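You operate a simulated robot arm through the tools that you are given. There is no shell and no other tool.

You run a simulated robot arm. Do the job below in one go: nothing can be reset, and whatever is moved stays where it is left.

Task
Fill a tall cup with water as the rinse order card says.
Fine: swing the spout over it, open the tank valve, fill to the line named, close the valve; the cup stays where it stands. Where these are worked on the way, their far stop is far enough and under half their travel is too little: tank valve.

It is judged by the outcome, as a careful person would: the job done as asked, and still so three seconds after it is handed in. It fails if anything else is knocked over, pushed out of place, dropped, spilled or broken.

Robot
A 6-joint arm with a four-finger gripper, fixed in place. Base frame: the origin is on the floor under the middle of its stand, x ahead of it, y to its left, z up. Units: mm, rad, N and s.
It reaches about 1041 mm from its shoulder. Its first joint turns from -2.897 to 2.897 rad. Payload 3.67 kg.
Tool frame: the origin (TCP) lies between the finger pads and is the grasp point; the fingertips stand 28 mm ahead of it; z points along the fingers, y is the line along which they close. The gripper opens to 112 mm; its body begins 73 mm behind the TCP.
Orientation is that of the tool frame in the base frame, as a unit quaternion [w, x, y, z]. With the fingers straight down and closing along the base's y, the tool's x points along the base's -x, its y along +y and its z along -z.

Tools
- The arm moves only by the tool jog_arm. Its arguments are lists of equal length, an entry for each row: "dp": the shift along the tool's x, y, z in units of 30 mm (1.0 is 30 mm), a list of three; "rotation": the turn, a rotation vector about the tool's x, y, z in units of 8 degrees (1.0 is 8 degrees), a list of three; "jaw": the closure, from 0 (fully open) to 1 (shut). In form: {"dp": [[x, y, z], ...], "rotation": [[wx, wy, wz], ...], "jaw": [jaw, ...]}. A call has 1 to 20 rows; each row shifts and turns the commanded pose from where the row before left it, along the tool's axes as they then stand. A call with a number of a shift or a turn outside -1 to 1 is refused whole. Rows are played at 5 a second. More than 50 mm and 0.15 rad between two rows, or a gripper value outside its range, and nothing of the call is played. A pose out of reach is approached as far as the arm can. The call stops where the force on the tool passes 90 N (or 10 N more than at its start, if that is more) or the arm is blocked; 0.2 s more then pass. Each finger travels about 102.5 mm/s and halts on what it meets, pressing with about 29 N; the grip force reading is that of the motor and also rises with nothing between the fingers. The clock runs only during rows and for 0.2 s after the last one: add rows that do not move to give the fingers time. It gives the time, the measured TCP pose, the force on the tool (base axes), the opening and the grip force at its end, in the units of the frame above (readings bear some noise), with the torque about the TCP (base axes, N m) and any sound that the robot's microphone picked up.
- Cameras (640 x 400 px; columns grow to the right, rows downward): "scene" is fixed at [399.3, -499.2, 1640]; the picture's right is [0.97, -0.23, 0.00], its down [-0.14, -0.57, -0.81] and it looks along [0.19, 0.79, -0.59] (base axes); focal length 341 px, centre (320, 200). "wrist" rides on the gripper at [60, -18, -104] in the tool frame; the picture's right is [0.29, 0.96, 0.00], its down [-0.80, 0.24, -0.55] and it looks along [-0.53, 0.16, 0.83] (tool axes); focal length 234 px, centre (320, 200). There is no depth. A picture from a camera that has moved, and an enlarged one, comes with that camera's place and axes in the base frame and with its lens.
- grab_frame(camera): a new picture of that camera. It takes no simulated time.
- enlarge(camera, box): a new picture of the part [left, top, right, bottom] of that camera's present view, enlarged. It takes no simulated time.
- job_done(): hands the job in; it is judged then, once.

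Nothing tells you positions but the pictures and the camera data. Unless the task says otherwise, let go and move clear before handing in.

The tools are called after ">>>" as a command line: name --argument value ..., lists and objects as JSON in quotes. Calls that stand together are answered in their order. jog_arm: Moves the arm, as the interface text tells. Its arguments: {"type":"object","properties":{"dp":{"type":"array","items":{"type":"array","items":{"type":"number"}}},"rotation":{"type":"array","items":{"type":"array","items":{"type":"number"}}},"jaw":{"type":"array","items":{"type":"number"}}},"required":["dp","rotation","jaw"]} The other tools are called the same way: grab_frame (camera) takes a picture; enlarge (camera, box) takes an enlarged picture of a part of a camera's view; job_done () hands the job in.

At the start:

```text
clock: 0.0
ee_pos: [264.9, 377.8, 1242.0]
tool_rot: [0.0, 0.001, 1.0, 0.0]
contact_force: [-1.1, -0.1, 0.8]
ft_torque: [-0.01, -0.01, 0.04]
opening: 112.1
grasp_force: 0.1
```

scene: 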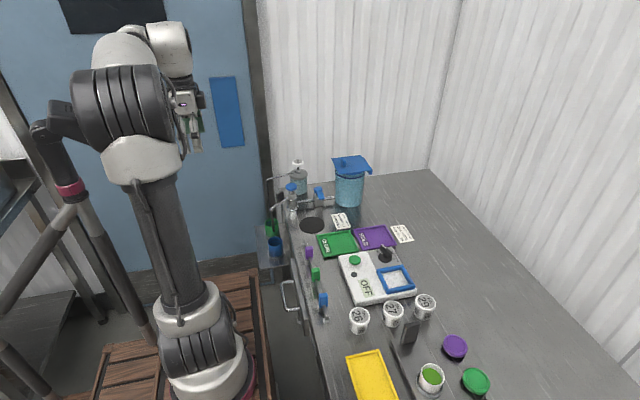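
wrist: 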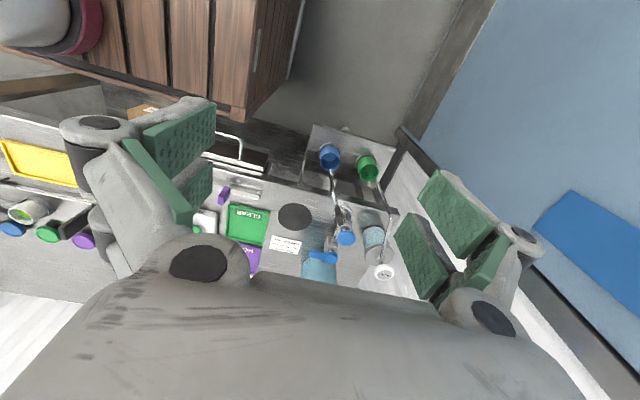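

I see a counter with a tank, a tap/spout, cups on a side shelf and cards near the drain. I'll look closer before moving.

>>> enlarge --camera "scene" --box '[250, 140, 410, 240]'

>>> enlarge --camera "scene" --box '[310, 200, 420, 270]'

>>> enlarge --camera "scene" --box '[250, 200, 350, 330]'

>>> enlarge --camera "wrist" --box '[180, 100, 440, 300]'

```text
4.00 times, centred on (330, 190) of scene
camera zoom: at [399.3, -499.2, 1640.0], right [0.97, -0.23, 0.0], down [-0.14, -0.57, -0.81], along [0.19, 0.79, -0.59], focal length 1362 px, centre (280, 240)
```

zoom: 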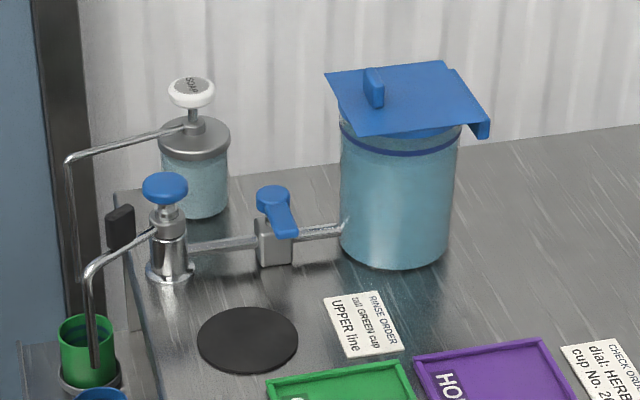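

```text
5.71 times, centred on (365, 235) of scene
camera zoom: at [399.3, -499.2, 1640.0], right [0.97, -0.23, 0.0], down [-0.14, -0.57, -0.81], along [0.19, 0.79, -0.59], focal length 1946 px, centre (63, 0)
```

zoom: 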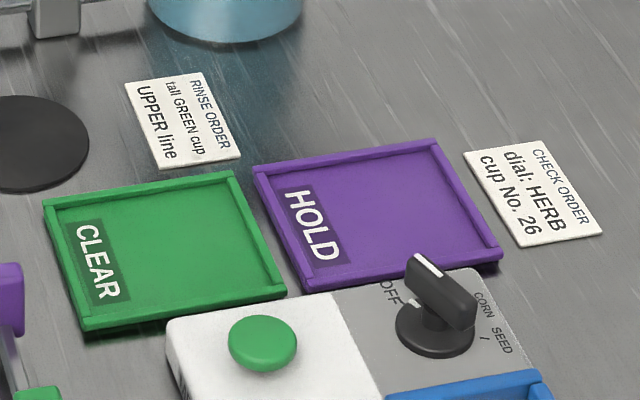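

```text
3.08 times, centred on (300, 265) of scene
camera zoom: at [399.3, -499.2, 1640.0], right [0.97, -0.23, 0.0], down [-0.14, -0.57, -0.81], along [0.19, 0.79, -0.59], focal length 1048 px, centre (382, 0)
```

zoom: 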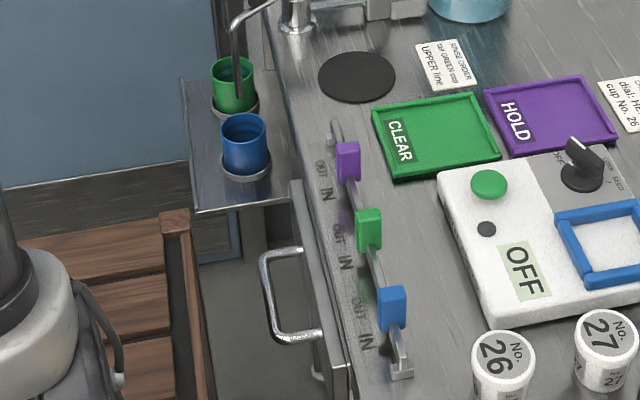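

```text
2.00 times, centred on (310, 200) of wrist
camera zoom: at [204.5, 358.5, 1346.3], right [-0.29, 0.96, 0.0], down [0.8, 0.24, 0.55], along [0.53, 0.16, -0.83], focal length 468 px, centre (340, 200)
```

zoom: 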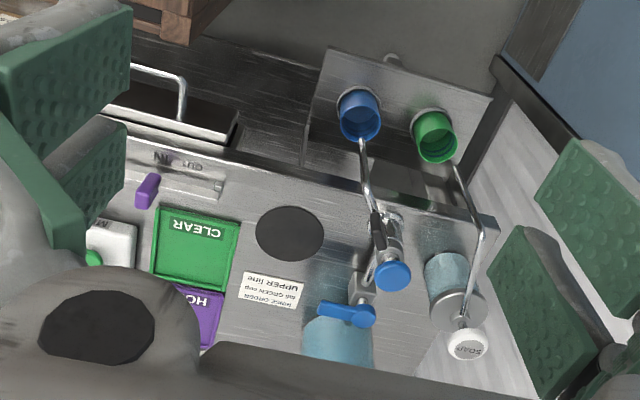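

The card says tall GREEN cup, UPPER line. I put the green cup's rim near (457, 580, 755) and the blue one's near (457, 464, 755). I'll zoom in on the spout, valve and cup lines.

>>> enlarge --camera "scene" --box '[255, 155, 335, 205]'

>>> enlarge --camera "scene" --box '[250, 205, 314, 265]'

>>> enlarge --camera "wrist" --box '[300, 130, 400, 200]'

>>> enlarge --camera "wrist" --box '[290, 190, 400, 290]'

```text
8.00 times, centred on (295, 180) of scene
camera zoom: at [399.3, -499.2, 1640.0], right [0.97, -0.23, 0.0], down [-0.14, -0.57, -0.81], along [0.19, 0.79, -0.59], focal length 2725 px, centre (520, 360)
```

zoom: 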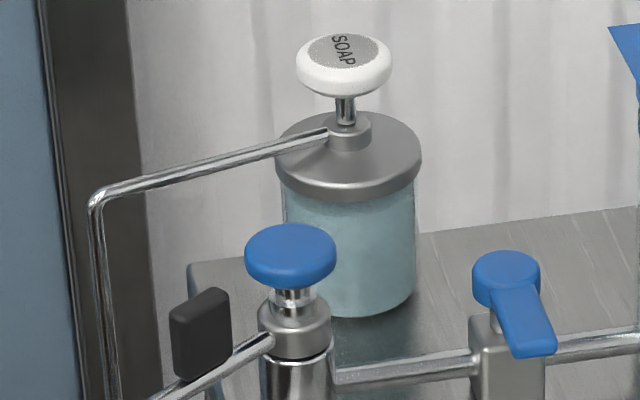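

```text
6.67 times, centred on (282, 235) of scene
camera zoom: at [399.3, -499.2, 1640.0], right [0.97, -0.23, 0.0], down [-0.14, -0.57, -0.81], along [0.19, 0.79, -0.59], focal length 2271 px, centre (573, -33)
```

zoom: 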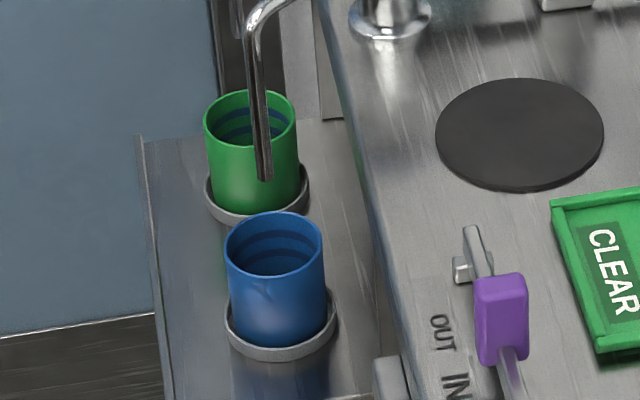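

```text
5.71 times, centred on (350, 165) of wrist
camera zoom: at [204.5, 358.5, 1346.3], right [-0.29, 0.96, 0.0], down [0.8, 0.24, 0.55], along [0.53, 0.16, -0.83], focal length 1338 px, centre (149, 400)
```

zoom: 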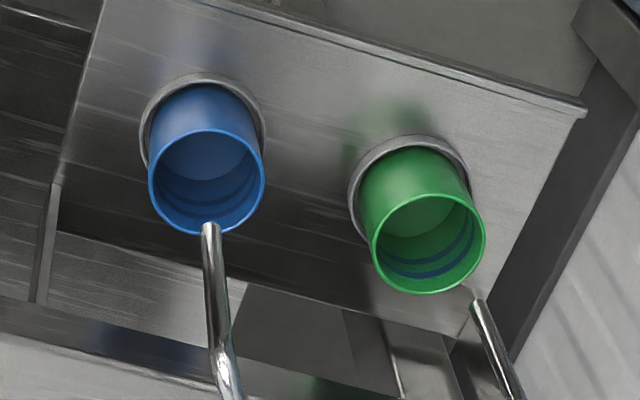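

```text
4.00 times, centred on (345, 240) of wrist
camera zoom: at [204.5, 358.5, 1346.3], right [-0.29, 0.96, 0.0], down [0.8, 0.24, 0.55], along [0.53, 0.16, -0.83], focal length 937 px, centre (220, 40)
```

zoom: 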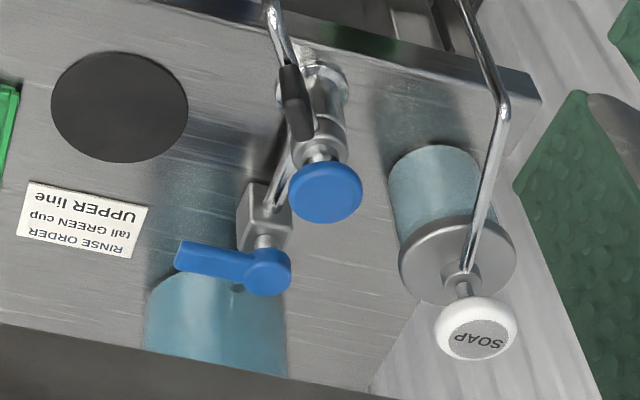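

The water spout has a black paddle near (490, 488, 941), turns about a column near (538, 521), and now stands over the blue cup. The tank valve's blue lever pivots near (635, 519, 930) and points to -y. I'll zoom further on the cups and the gripper.

>>> enlarge --camera "scene" --box '[270, 212, 302, 232]'

>>> enlarge --camera "wrist" --box '[350, 145, 400, 185]'

>>> enlarge --camera "scene" --box '[260, 170, 300, 240]'

>>> enlarge --camera "scene" --box '[150, 70, 250, 170]'

```text
16.00 times, centred on (286, 222) of scene
camera zoom: at [399.3, -499.2, 1640.0], right [0.97, -0.23, 0.0], down [-0.14, -0.57, -0.81], along [0.19, 0.79, -0.59], focal length 5450 px, centre (864, -152)
```

zoom: 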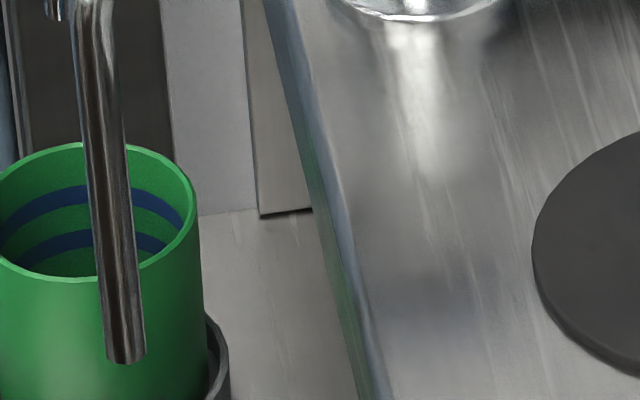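

```text
10.00 times, centred on (375, 165) of wrist
camera zoom: at [204.5, 358.5, 1346.3], right [-0.29, 0.96, 0.0], down [0.8, 0.24, 0.55], along [0.53, 0.16, -0.83], focal length 2342 px, centre (-230, 550)
```

zoom: 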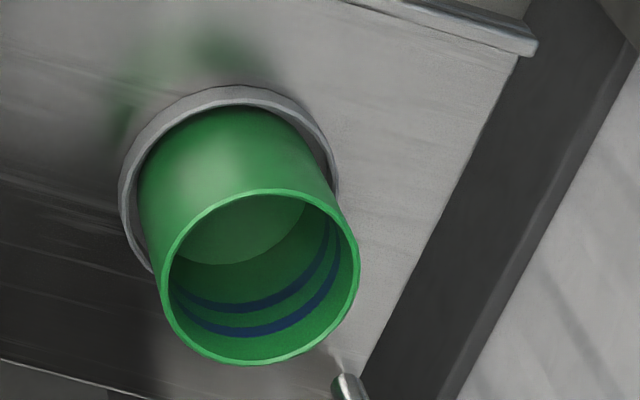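

```text
5.71 times, centred on (280, 205) of scene
camera zoom: at [399.3, -499.2, 1640.0], right [0.97, -0.23, 0.0], down [-0.14, -0.57, -0.81], along [0.19, 0.79, -0.59], focal length 1946 px, centre (549, 171)
```

zoom: 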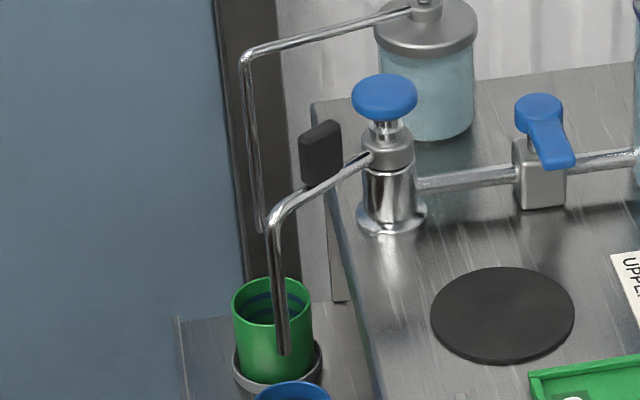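

```text
4.00 times, centred on (200, 120) of scene
camera zoom: at [399.3, -499.2, 1640.0], right [0.97, -0.23, 0.0], down [-0.14, -0.57, -0.81], along [0.19, 0.79, -0.59], focal length 1362 px, centre (800, 520)
```

zoom: 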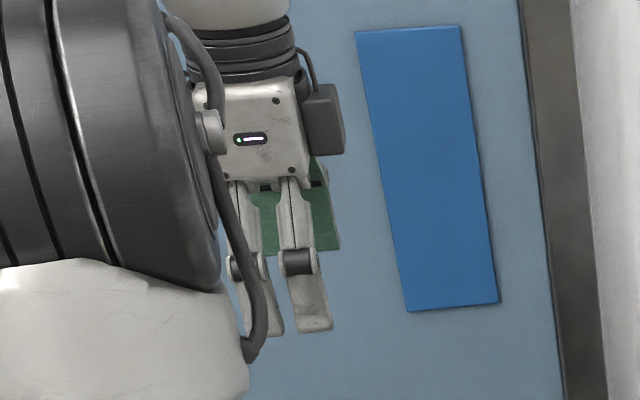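

Two dark lines are inside each cup, and the upper one is the target. I'll move the open hand nearer, well above everything, for a better look at the spout, lever, tank and soap pump.

>>> jog_arm --dp '[[-0.85, 0.1, 0.5], [-0.85, 0.1, 0.5], [-0.85, 0.1, 0.5], [-0.85, 0.1, 0.5], [-0.85, 0.1, 0.5], [-0.85, 0.1, 0.5]]' --rotation '[[0, 0, 0], [0, 0, 0], [0, 0, 0], [0, 0, 0], [0, 0, 0], [0, 0, 0]]' --jaw '[0, 0, 0, 0, 0, 0]'

```text
clock: 1.4
ee_pos: [417.9, 396.4, 1151.9]
tool_rot: [0.001, 0.0, 1.0, 0.001]
contact_force: [0.0, -0.2, -0.2]
ft_torque: [0.01, -0.01, 0.02]
opening: 111.8
grasp_force: 0.1
```

The arm moved freely. I'll look through the wrist camera from here.

>>> grab_frame --camera "wrist"

>>> grab_frame --camera "scene"

```text
taken
camera wrist: at [357.4, 376.9, 1256.4], right [-0.29, 0.96, 0.0], down [0.8, 0.24, 0.55], along [0.53, 0.16, -0.83], focal length 234 px, centre (320, 200)
```

wrist: 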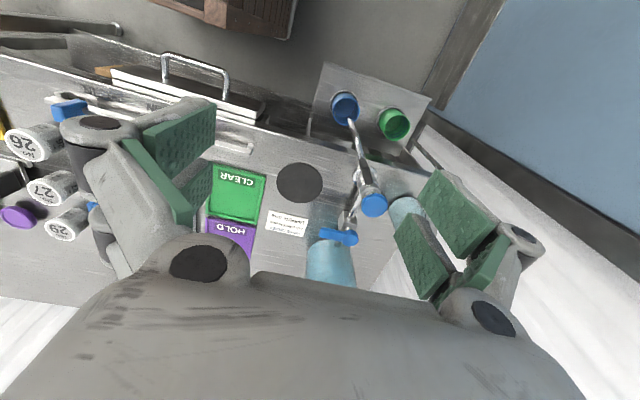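

```text
taken
```

scene: 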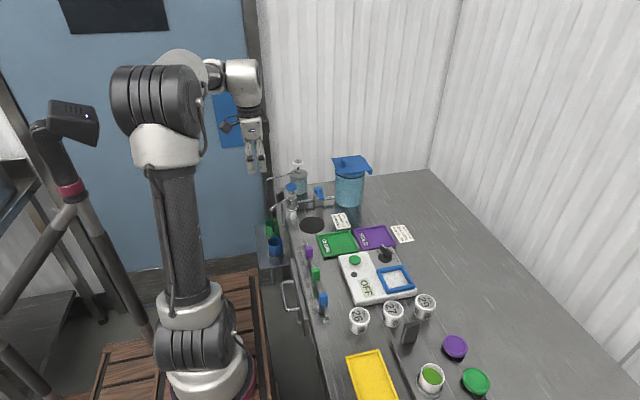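

>>> enlarge --camera "wrist" --box '[290, 170, 430, 290]'

>>> enlarge --camera "wrist" --box '[310, 80, 430, 180]'

>>> enlarge --camera "wrist" --box '[60, 80, 240, 280]'

>>> enlarge --camera "scene" --box '[305, 145, 385, 215]'

```text
3.33 times, centred on (360, 230) of wrist
camera zoom: at [357.4, 376.9, 1256.4], right [-0.29, 0.96, 0.0], down [0.8, 0.24, 0.55], along [0.53, 0.16, -0.83], focal length 781 px, centre (187, 100)
```

zoom: 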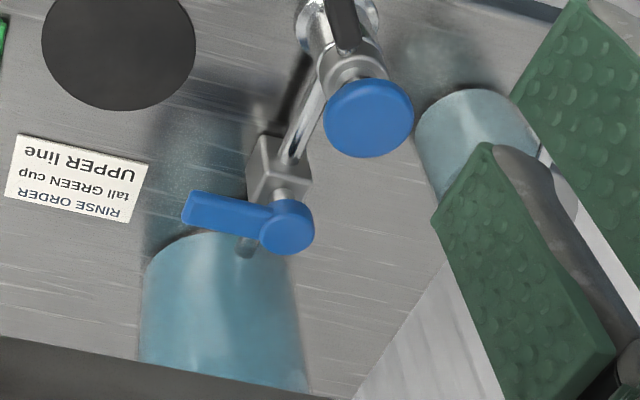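

```text
4.00 times, centred on (370, 130) of wrist
camera zoom: at [357.4, 376.9, 1256.4], right [-0.29, 0.96, 0.0], down [0.8, 0.24, 0.55], along [0.53, 0.16, -0.83], focal length 937 px, centre (120, 480)
```

zoom: 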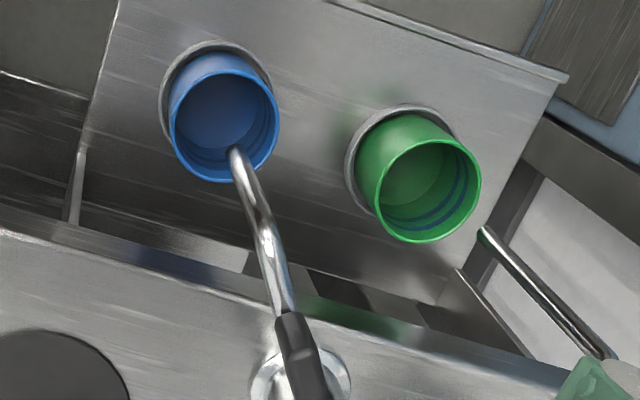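

```text
2.00 times, centred on (150, 180) of wrist
camera zoom: at [357.4, 376.9, 1256.4], right [-0.29, 0.96, 0.0], down [0.8, 0.24, 0.55], along [0.53, 0.16, -0.83], focal length 468 px, centre (660, 240)
```

zoom: 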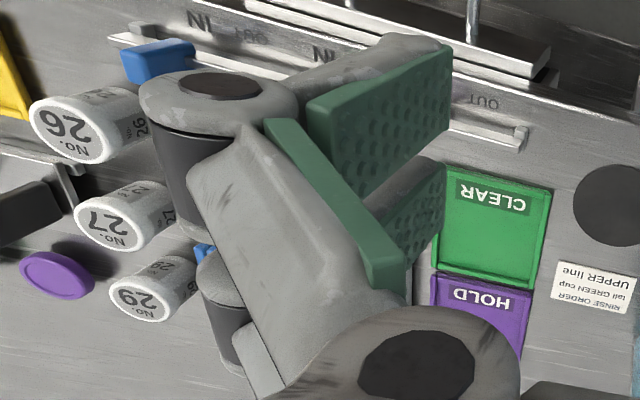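

```text
5.71 times, centred on (345, 180) of scene
camera zoom: at [399.3, -499.2, 1640.0], right [0.97, -0.23, 0.0], down [-0.14, -0.57, -0.81], along [0.19, 0.79, -0.59], focal length 1946 px, centre (177, 314)
```

zoom: 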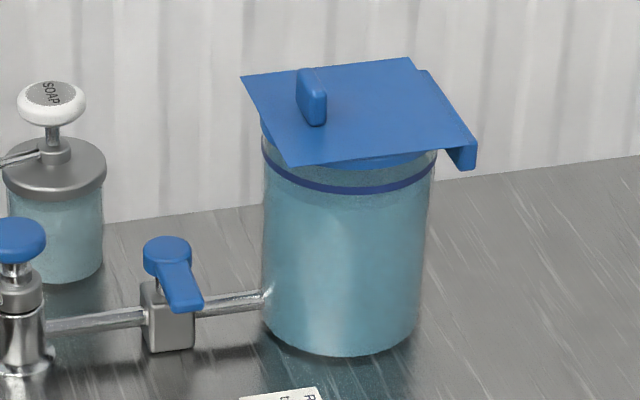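

The lever lies across its pipe, so the valve is shut. The soap pump's pipe hangs close to the green cup, so I'll push the paddle from its -y side with closed fingers. I'll shut the jaws, move above the start of the push and turn the hand.

>>> jog_arm --dp '[[-0.582, 0.309, 0.613], [-0.582, 0.309, 0.613], [-0.582, 0.309, 0.613], [-0.582, 0.309, 0.613], [-0.582, 0.309, 0.613], [0, 0, 0], [0, 0, 0], [0, 0, 0], [0, 0, 0], [0, 0, 0], [0, 0, 0]]' --rotation '[[0, 0, 0], [0, 0, 0], [0, 0, 0], [0, 0, 0], [0, 0, 0], [0, 0, -0.88], [0, 0, -0.88], [0, 0, -0.88], [0, 0, -0.88], [0, 0, -0.88], [0, 0, 0]]' --jaw '[1, 1, 1, 1, 1, 1, 1, 1, 1, 1, 1]'

```text
clock: 3.8
ee_pos: [506.0, 442.3, 1058.6]
tool_rot: [0.0, -0.303, 0.953, 0.0]
contact_force: [0.4, -0.4, 0.7]
ft_torque: [-0.02, 0.01, -0.05]
opening: 0.1
grasp_force: 28.5
```

>>> grab_frame --camera "wrist"

>>> enlarge --camera "scene" --box '[250, 120, 350, 220]'

```text
taken
camera wrist: at [466.5, 392.1, 1164.5], right [-0.79, 0.62, 0.0], down [0.51, 0.66, 0.55], along [0.34, 0.44, -0.83], focal length 234 px, centre (320, 200)
```

wrist: 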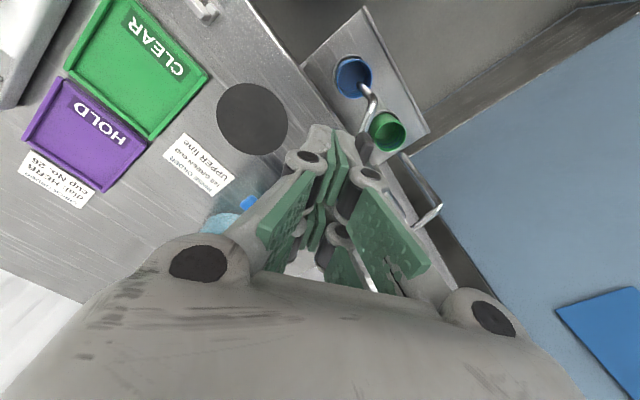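

```text
4.00 times, centred on (300, 170) of scene
camera zoom: at [399.3, -499.2, 1640.0], right [0.97, -0.23, 0.0], down [-0.14, -0.57, -0.81], along [0.19, 0.79, -0.59], focal length 1362 px, centre (400, 320)
```

zoom: 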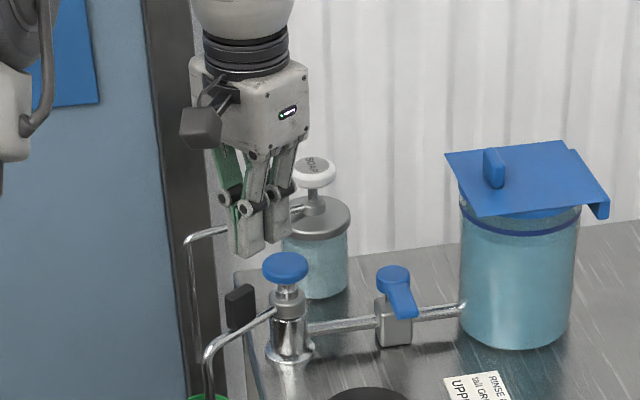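

>>> enlarge --camera "wrist" --box '[260, 100, 440, 240]'

>>> enlarge --camera "scene" --box '[290, 130, 340, 190]'

```text
2.86 times, centred on (350, 170) of wrist
camera zoom: at [466.5, 392.1, 1164.5], right [-0.79, 0.62, 0.0], down [0.51, 0.66, 0.55], along [0.34, 0.44, -0.83], focal length 669 px, centre (234, 286)
```

zoom: 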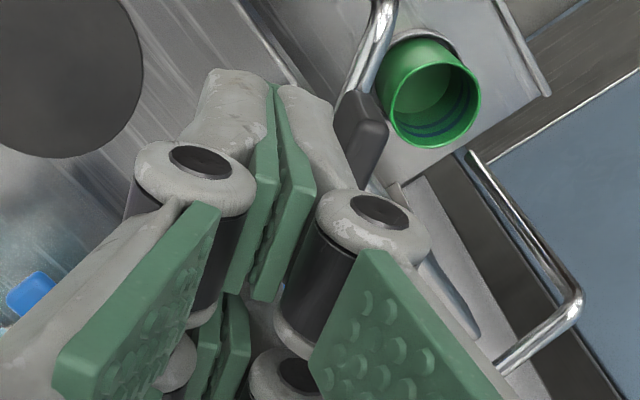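

```text
6.67 times, centred on (315, 160) of scene
camera zoom: at [399.3, -499.2, 1640.0], right [0.97, -0.23, 0.0], down [-0.14, -0.57, -0.81], along [0.19, 0.79, -0.59], focal length 2271 px, centre (353, 467)
```

zoom: 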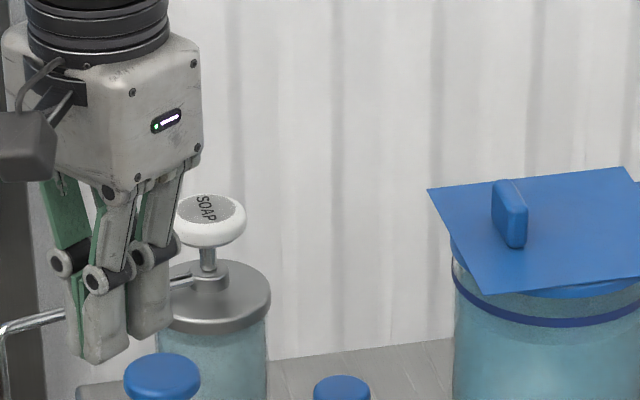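

The closed fingers sit on the -y side of the paddle, as planned. I'll descend in steps to paddle height (fingertips near z = 935).

>>> jog_arm --dp '[[0, 0, 0.8], [0, 0, 0.8], [0, 0, 0.8], [0, 0, 0.8], [0, 0, 0]]' --rotation '[[0, 0, 0], [0, 0, 0], [0, 0, 0], [0, 0, 0], [0, 0, 0]]' --jaw '[1, 1, 1, 1, 1]'

>>> grab_frame --camera "wrist"

>>> enlarge --camera "scene" --box '[260, 140, 340, 240]'

```text
clock: 5.0
ee_pos: [506.2, 442.1, 963.7]
tool_rot: [0.0, -0.303, 0.953, 0.001]
contact_force: [-0.3, -0.3, -0.1]
ft_torque: [0.02, 0.01, -0.03]
opening: 0.0
grasp_force: 28.7
```

```text
taken
camera wrist: at [466.3, 392.1, 1067.7], right [-0.79, 0.62, 0.0], down [0.51, 0.66, 0.55], along [0.34, 0.44, -0.83], focal length 234 px, centre (320, 200)
```

wrist: 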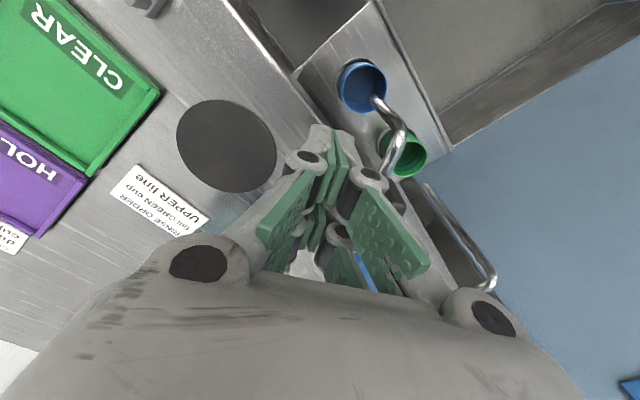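

```text
4.00 times, centred on (300, 190) of scene
camera zoom: at [399.3, -499.2, 1640.0], right [0.97, -0.23, 0.0], down [-0.14, -0.57, -0.81], along [0.19, 0.79, -0.59], focal length 1362 px, centre (400, 240)
```

zoom: 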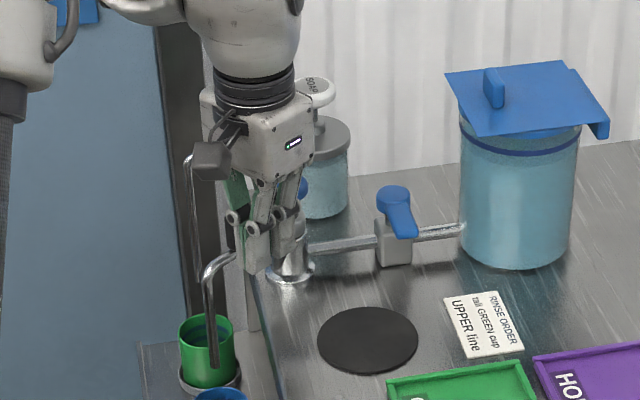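

>>> enlarge --camera "wrist" --box '[290, 60, 510, 290]'

>>> enlarge --camera "scene" --box '[280, 170, 330, 220]'

```text
1.74 times, centred on (400, 175) of wrist
camera zoom: at [466.3, 392.1, 1067.7], right [-0.79, 0.62, 0.0], down [0.51, 0.66, 0.55], along [0.34, 0.44, -0.83], focal length 407 px, centre (181, 244)
```

zoom: 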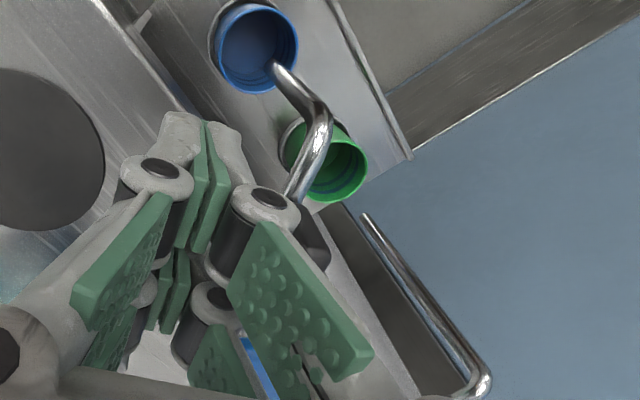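

```text
8.00 times, centred on (305, 195) of scene
camera zoom: at [399.3, -499.2, 1640.0], right [0.97, -0.23, 0.0], down [-0.14, -0.57, -0.81], along [0.19, 0.79, -0.59], focal length 2725 px, centre (440, 240)
```

zoom: 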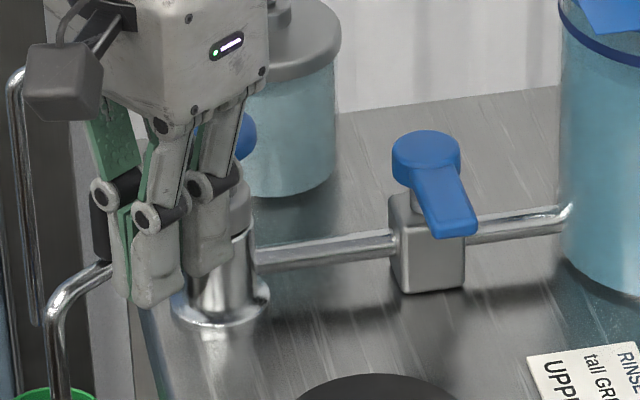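

No contact yet. I'll push along tool +y in small steps until the fingers meet the paddle.

>>> jog_arm --dp '[[0, 0.33, 0], [0, 0.33, 0], [0, 0.2, 0]]' --rotation '[[0, 0, 0], [0, 0, 0], [0, 0, 0]]' --jaw '[1, 1, 1]'

>>> enlarge --camera "wrist" --box '[290, 60, 510, 290]'

```text
clock: 5.8
ee_pos: [491.1, 462.9, 962.2]
tool_rot: [0.0, -0.302, 0.953, 0.0]
contact_force: [0.5, -0.8, -0.9]
ft_torque: [-0.02, -0.01, -0.04]
opening: 0.1
grasp_force: 29.1
```

```text
1.74 times, centred on (400, 175) of wrist
camera zoom: at [451.6, 413.0, 1068.0], right [-0.79, 0.62, 0.0], down [0.51, 0.66, 0.55], along [0.34, 0.44, -0.83], focal length 407 px, centre (181, 244)
```

zoom: 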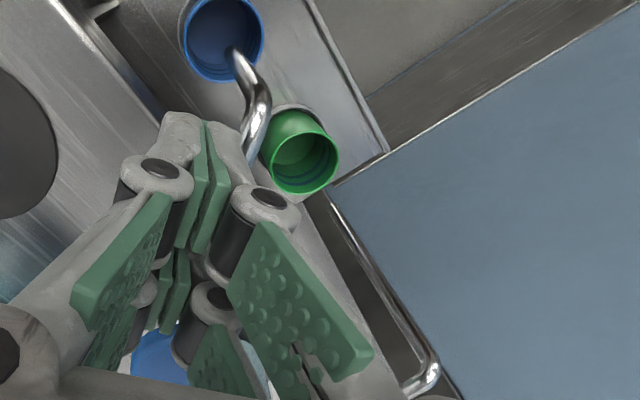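

Just short of contact. Next I'll swing the hand about the column axis in small steps, pushing the paddle round, and check after about 16°.

>>> jog_arm --dp '[[0.04, 0.169, 0], [0.04, 0.169, 0], [0.04, 0.169, 0], [0.04, 0.169, 0]]' --rotation '[[0, 0, 0.5], [0, 0, 0.5], [0, 0, 0.5], [0, 0, 0.5]]' --jaw '[1, 1, 1, 1]'

>>> enlarge --camera "wrist" --box '[290, 60, 510, 290]'

>>> enlarge --camera "scene" --box '[260, 160, 330, 250]'

```text
clock: 6.8
ee_pos: [477.5, 477.8, 964.2]
tool_rot: [-0.001, -0.165, 0.986, 0.0]
contact_force: [-0.4, -0.6, 0.3]
ft_torque: [0.0, 0.04, 0.0]
opening: 0.0
grasp_force: 29.5
```

```text
1.74 times, centred on (400, 175) of wrist
camera zoom: at [425.7, 440.7, 1068.3], right [-0.59, 0.81, 0.0], down [0.67, 0.49, 0.55], along [0.45, 0.32, -0.83], focal length 407 px, centre (181, 244)
```

zoom: 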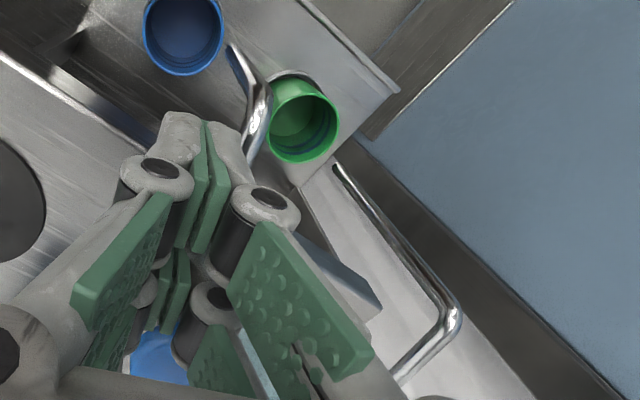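

```text
4.44 times, centred on (295, 205) of scene
camera zoom: at [399.3, -499.2, 1640.0], right [0.97, -0.23, 0.0], down [-0.14, -0.57, -0.81], along [0.19, 0.79, -0.59], focal length 1514 px, centre (431, 178)
```

zoom: 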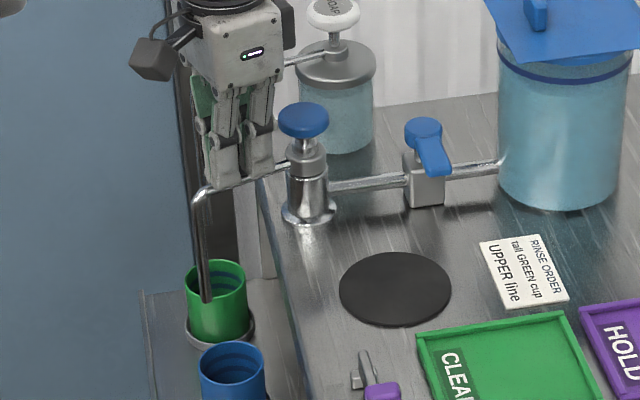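

The spout is swinging and forces stay near zero. I'll continue about 20° more and check.

>>> jog_arm --dp '[[0.04, 0.169, 0], [0.04, 0.169, 0], [0.04, 0.169, 0], [0.04, 0.169, 0], [0.04, 0.169, 0]]' --rotation '[[0, 0, 0.5], [0, 0, 0.5], [0, 0, 0.5], [0, 0, 0.5], [0, 0, 0.5]]' --jaw '[1, 1, 1, 1, 1]'

>>> enlarge --camera "wrist" --box '[290, 60, 510, 290]'

>>> enlarge --camera "scene" --box '[260, 160, 330, 250]'

```text
clock: 8.0
ee_pos: [465.7, 502.1, 964.1]
tool_rot: [0.0, 0.008, 1.0, -0.001]
contact_force: [-0.7, 0.1, 0.5]
ft_torque: [0.01, -0.03, -0.03]
opening: 0.0
grasp_force: 28.7
```

```text
1.74 times, centred on (400, 175) of wrist
camera zoom: at [405.0, 484.2, 1068.4], right [-0.27, 0.96, 0.0], down [0.8, 0.23, 0.55], along [0.53, 0.15, -0.83], focal length 407 px, centre (181, 244)
```

zoom: 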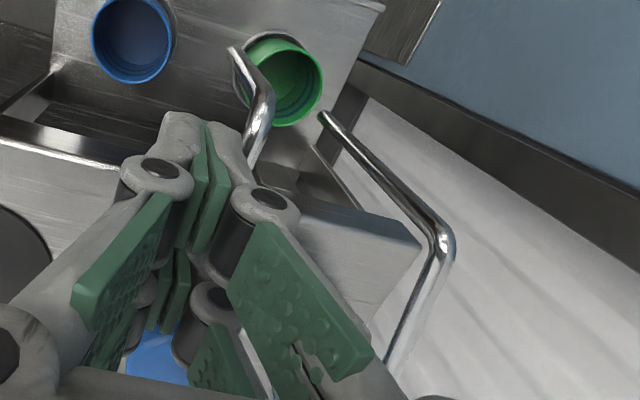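

```text
4.44 times, centred on (295, 205) of scene
camera zoom: at [399.3, -499.2, 1640.0], right [0.97, -0.23, 0.0], down [-0.14, -0.57, -0.81], along [0.19, 0.79, -0.59], focal length 1514 px, centre (431, 178)
```

zoom: 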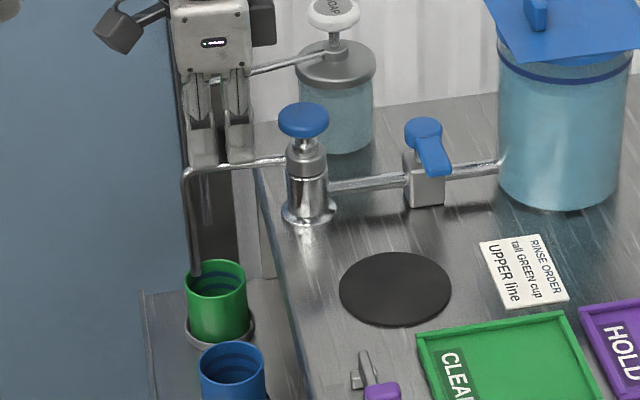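

The spout tip is now near (434, 524), about halfway. I'll continue 20° more.

>>> jog_arm --dp '[[0.04, 0.169, 0], [0.04, 0.169, 0], [0.04, 0.169, 0], [0.04, 0.169, 0], [0.04, 0.169, 0]]' --rotation '[[0, 0, 0.5], [0, 0, 0.5], [0, 0, 0.5], [0, 0, 0.5], [0, 0, 0.5]]' --jaw '[1, 1, 1, 1, 1]'

>>> enlarge --camera "wrist" --box '[290, 60, 510, 290]'

>>> enlarge --camera "scene" --box '[260, 160, 330, 250]'

```text
clock: 9.2
ee_pos: [463.1, 527.8, 963.4]
tool_rot: [0.0, 0.181, 0.983, 0.0]
contact_force: [0.1, -0.5, -0.3]
ft_torque: [-0.01, 0.01, 0.03]
opening: 0.2
grasp_force: 28.9
```

```text
1.74 times, centred on (400, 175) of wrist
camera zoom: at [400.6, 532.0, 1068.4], right [0.07, 1.0, 0.0], down [0.83, -0.06, 0.55], along [0.55, -0.04, -0.83], focal length 407 px, centre (181, 244)
```

zoom: 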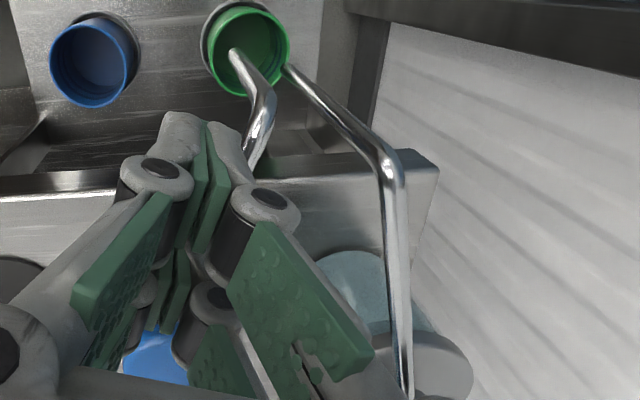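

```text
4.44 times, centred on (295, 205) of scene
camera zoom: at [399.3, -499.2, 1640.0], right [0.97, -0.23, 0.0], down [-0.14, -0.57, -0.81], along [0.19, 0.79, -0.59], focal length 1514 px, centre (431, 178)
```

zoom: 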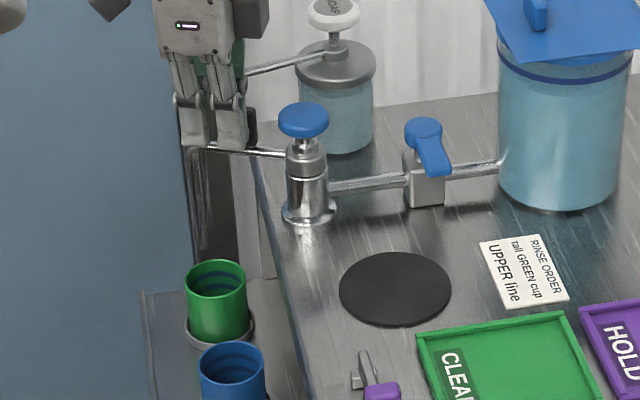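

The tip is near (440, 560) and the green cup's centre near (450, 577), so about 10° more is needed. That leaves about 15 mm to the soap spout. I'll finish the swing slowly.

>>> jog_arm --dp '[[0.02, 0.085, 0], [0.02, 0.085, 0], [0.02, 0.085, 0], [0.02, 0.085, 0]]' --rotation '[[0, 0, 0.25], [0, 0, 0.25], [0, 0, 0.25], [0, 0, 0.25]]' --jaw '[1, 1, 1, 1]'

>>> enlarge --camera "wrist" --box '[290, 60, 510, 290]'

>>> enlarge --camera "scene" --box '[260, 160, 330, 250]'

```text
clock: 10.2
ee_pos: [465.1, 538.2, 962.8]
tool_rot: [0.0, 0.249, 0.969, 0.001]
contact_force: [-0.2, -0.5, -0.1]
ft_torque: [0.02, -0.03, 0.02]
opening: 0.0
grasp_force: 29.2
```

```text
1.74 times, centred on (400, 175) of wrist
camera zoom: at [404.0, 551.1, 1068.1], right [0.21, 0.98, 0.0], down [0.81, -0.17, 0.55], along [0.54, -0.12, -0.83], focal length 407 px, centre (181, 244)
```

zoom: 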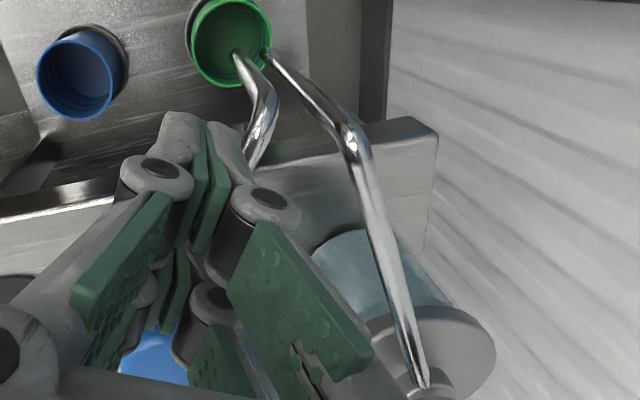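

```text
4.44 times, centred on (295, 205) of scene
camera zoom: at [399.3, -499.2, 1640.0], right [0.97, -0.23, 0.0], down [-0.14, -0.57, -0.81], along [0.19, 0.79, -0.59], focal length 1514 px, centre (431, 178)
```

zoom: 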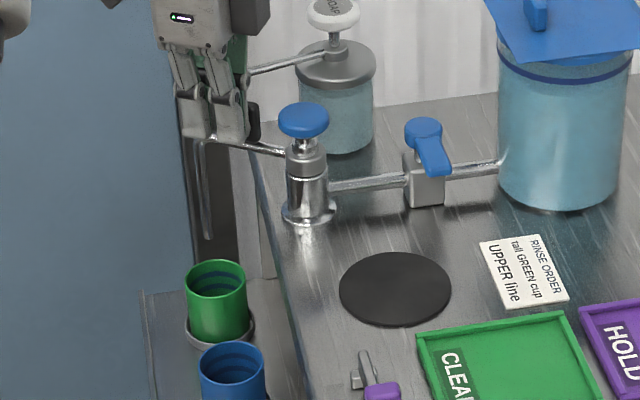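

The spout tip sits over the green cup (within a few mm of centre by both cameras). I'll back the fingers off the paddle, rise, turn, and move above the -x side of the valve lever.

>>> jog_arm --dp '[[0, -0.5, 0], [0, -0.8, 0], [0, 0, -1], [0, 0, -1], [0, 0, -1]]' --rotation '[[0, 0, 0], [0, 0, 0], [0, 0, 0], [0, 0, 0], [0, 0, 0]]' --jaw '[1, 1, 1, 1, 1]'

>>> jog_arm --dp '[[0, 0, 0], [0, 0, 0], [0, 0, 0], [0, 0, 0], [0, 0, 0], [0, 0, 0], [0, 0, 0], [0, 0, 0], [-0.22, 0.954, 0], [-0.22, 0.954, 0], [-0.22, 0.954, 0], [-0.22, 0.954, 0], [-0.22, 0.954, 0], [0, 0, 0]]' --rotation '[[0, 0, 0.956], [0, 0, 0.956], [0, 0, 0.956], [0, 0, 0.956], [0, 0, 0.956], [0, 0, 0.956], [0, 0, 0.956], [0, 0, 0.956], [0, 0, 0], [0, 0, 0], [0, 0, 0], [0, 0, 0], [0, 0, 0], [0, 0, 0]]' --jaw '[1, 1, 1, 1, 1, 1, 1, 1, 1, 1, 1, 1, 1, 1]'

>>> grab_frame --camera "wrist"

>>> enlarge --camera "scene" --box '[250, 120, 390, 250]'

```text
clock: 11.4
ee_pos: [446.1, 503.3, 1052.6]
tool_rot: [0.001, 0.249, 0.969, 0.0]
contact_force: [-0.2, 0.3, -1.0]
ft_torque: [-0.04, 0.02, 0.0]
opening: 0.2
grasp_force: 29.0
```

```text
clock: 14.4
ee_pos: [588.6, 470.2, 1052.7]
tool_rot: [0.0, 0.707, 0.707, 0.0]
contact_force: [-1.0, -0.8, 0.1]
ft_torque: [-0.05, 0.0, 0.01]
opening: 0.1
grasp_force: 29.5
```

```text
taken
camera wrist: at [571.1, 529.9, 1157.4], right [0.96, 0.29, 0.0], down [0.24, -0.8, 0.55], along [0.16, -0.53, -0.83], focal length 234 px, centre (320, 200)
```

wrist: 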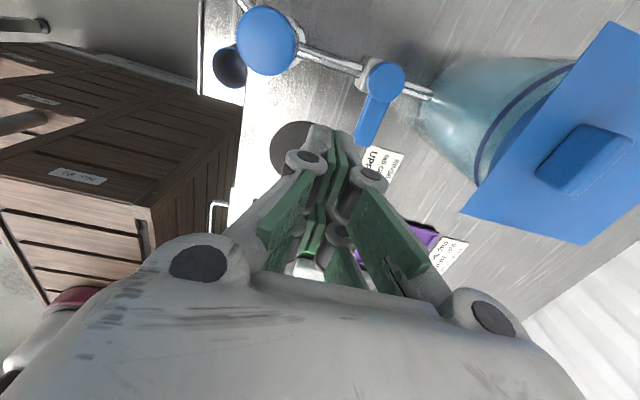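

```text
3.08 times, centred on (320, 185) of scene
camera zoom: at [399.3, -499.2, 1640.0], right [0.97, -0.23, 0.0], down [-0.14, -0.57, -0.81], along [0.19, 0.79, -0.59], focal length 1048 px, centre (320, 246)
```

zoom: 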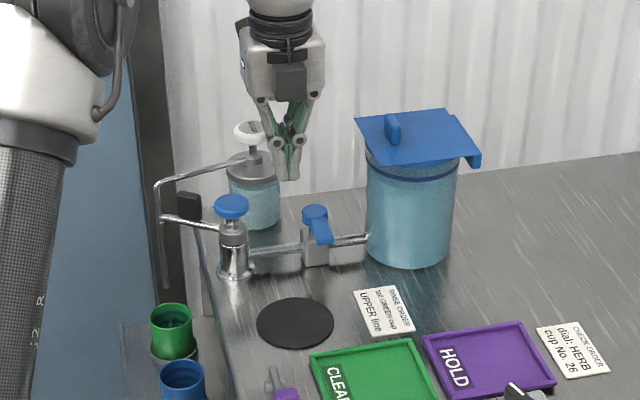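

Good view of the valve. I'll zoom in to fix the lever's place and check for markings.

>>> enlarge --camera "wrist" --box '[240, 0, 460, 160]'

>>> enlarge --camera "scene" --box '[272, 205, 302, 235]'

>>> enlarge --camera "scene" --box '[260, 165, 350, 225]'

```text
2.50 times, centred on (350, 80) of wrist
camera zoom: at [571.1, 529.9, 1157.4], right [0.96, 0.29, 0.0], down [0.24, -0.8, 0.55], along [0.16, -0.53, -0.83], focal length 585 px, centre (245, 500)
```

zoom: 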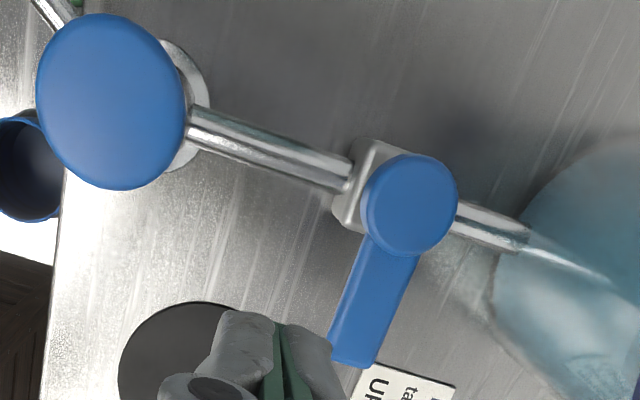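

```text
13.33 times, centred on (287, 220) of scene
camera zoom: at [399.3, -499.2, 1640.0], right [0.97, -0.23, 0.0], down [-0.14, -0.57, -0.81], along [0.19, 0.79, -0.59], focal length 4541 px, centre (760, -67)
```

zoom: 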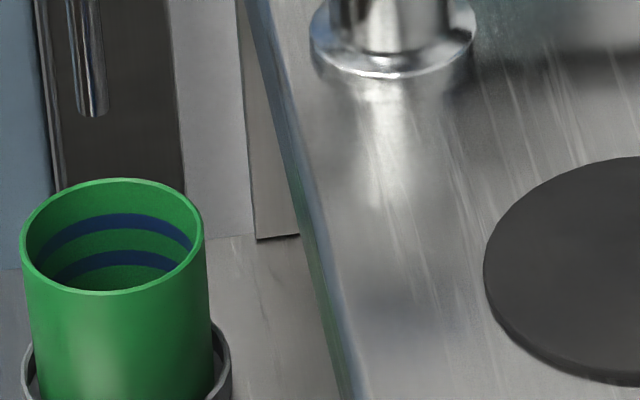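

```text
6.67 times, centred on (305, 195) of scene
camera zoom: at [399.3, -499.2, 1640.0], right [0.97, -0.23, 0.0], down [-0.14, -0.57, -0.81], along [0.19, 0.79, -0.59], focal length 2271 px, centre (420, 233)
```

zoom: 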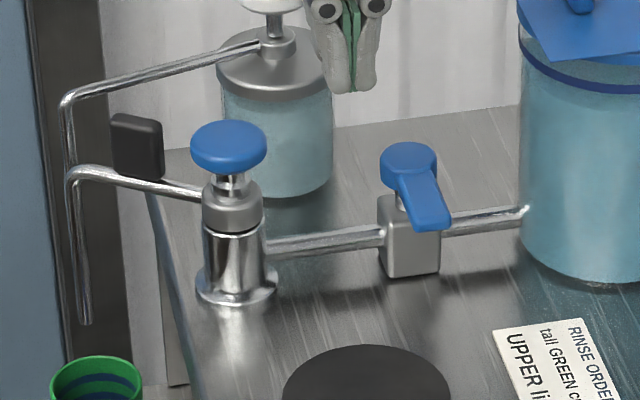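

The lever's pivot is near (632, 521) and its tip near (635, 462), at z about 930. The scene camera sees both lines in the green cup clearly. I'll descend beside the lever on its -x side.

>>> jog_arm --dp '[[0, 0, 0.92], [0, 0, 0.92], [0, 0, 0.92], [0, 0, 0.92], [0, 0, 0]]' --rotation '[[0, 0, 0], [0, 0, 0], [0, 0, 0], [0, 0, 0], [0, 0, 0]]' --jaw '[1, 1, 1, 1, 1]'

>>> grab_frame --camera "wrist"

>>> enlarge --camera "scene" --box '[260, 150, 350, 225]'

```text
clock: 15.6
ee_pos: [589.1, 471.4, 942.5]
tool_rot: [0.0, 0.707, 0.707, 0.0]
contact_force: [0.5, 0.0, -0.2]
ft_torque: [-0.04, 0.03, -0.01]
opening: 0.1
grasp_force: 28.6
```

```text
taken
camera wrist: at [571.3, 530.6, 1047.4], right [0.96, 0.29, 0.0], down [0.24, -0.8, 0.55], along [0.16, -0.53, -0.83], focal length 234 px, centre (320, 200)
```

wrist: 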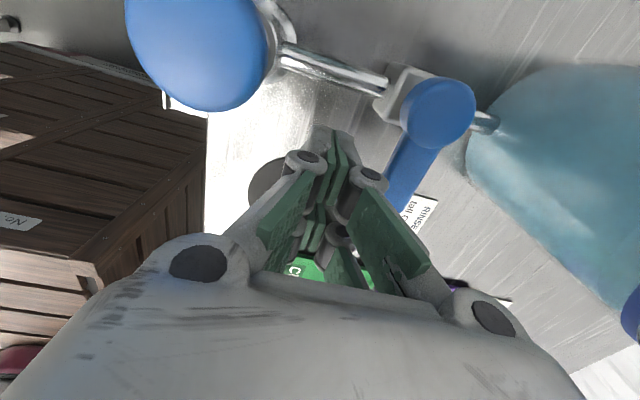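

```text
5.33 times, centred on (305, 188) of scene
camera zoom: at [399.3, -499.2, 1640.0], right [0.97, -0.23, 0.0], down [-0.14, -0.57, -0.81], along [0.19, 0.79, -0.59], focal length 1816 px, centre (400, 267)
```

zoom: 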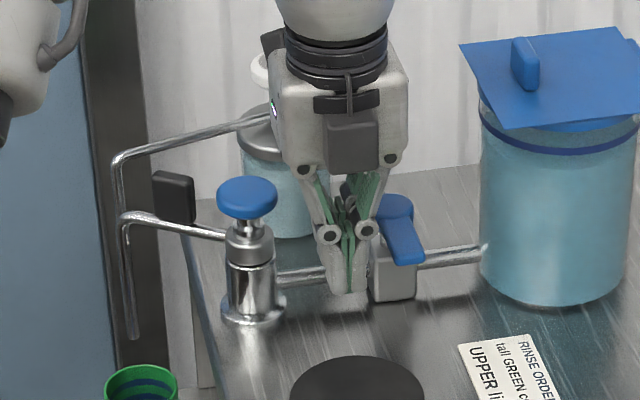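

Fingers are beside the lever with no contact. I'll push gently toward +x in small steps to learn whether it opens that way.

>>> jog_arm --dp '[[0, 0.3, 0], [0, 0.3, 0]]' --rotation '[[0, 0, 0], [0, 0, 0]]' --jaw '[1, 1]'

>>> jog_arm --dp '[[0, 0.1, 0], [0, 0.1, 0]]' --rotation '[[0, 0, 0], [0, 0, 0]]' --jaw '[1, 1]'

>>> grab_frame --camera "wrist"

```text
clock: 16.2
ee_pos: [609.0, 471.1, 943.2]
tool_rot: [0.0, 0.707, 0.707, -0.001]
contact_force: [-0.4, 1.0, -0.9]
ft_torque: [0.01, 0.01, 0.0]
opening: 0.0
grasp_force: 29.0
```

```text
clock: 16.8
ee_pos: [612.2, 470.0, 942.2]
tool_rot: [0.0, 0.707, 0.707, -0.001]
contact_force: [-15.2, -0.6, 1.6]
ft_torque: [-0.01, 0.15, 0.13]
opening: 0.0
grasp_force: 29.0
```

```text
taken
camera wrist: at [594.0, 530.5, 1047.6], right [0.96, 0.29, 0.0], down [0.24, -0.8, 0.55], along [0.16, -0.53, -0.83], focal length 234 px, centre (320, 200)
```

wrist: 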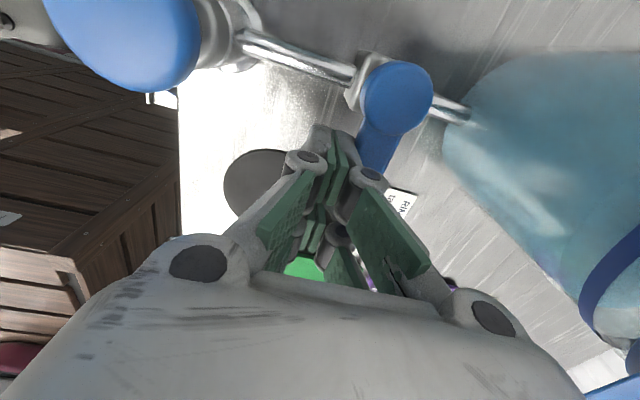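

Contact: 15 N at the lever. I'll press a couple of mm more to see whether it yields or is a stop.

>>> jog_arm --dp '[[0, 0.07, 0], [0, 0, 0]]' --rotation '[[0, 0, 0], [0, 0, 0]]' --jaw '[1, 1]'

>>> grab_frame --camera "wrist"

```text
clock: 17.4
ee_pos: [613.2, 471.6, 942.2]
tool_rot: [-0.001, 0.707, 0.707, -0.002]
contact_force: [-42.7, -3.1, -3.9]
ft_torque: [-0.05, 0.57, 0.31]
opening: 0.1
grasp_force: 28.7
```

```text
taken
camera wrist: at [594.3, 530.7, 1047.6], right [0.96, 0.29, 0.0], down [0.24, -0.8, 0.56], along [0.16, -0.53, -0.83], focal length 234 px, centre (320, 200)
```

wrist: 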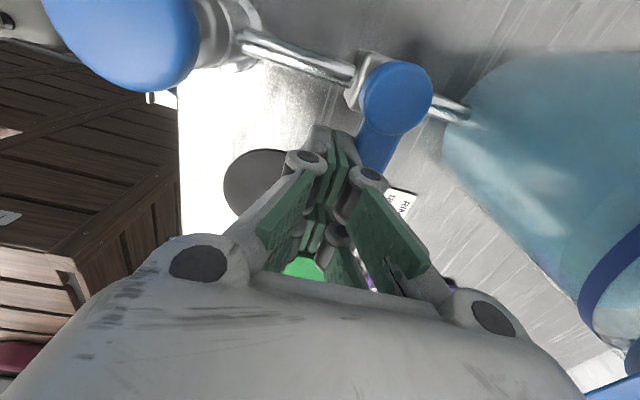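

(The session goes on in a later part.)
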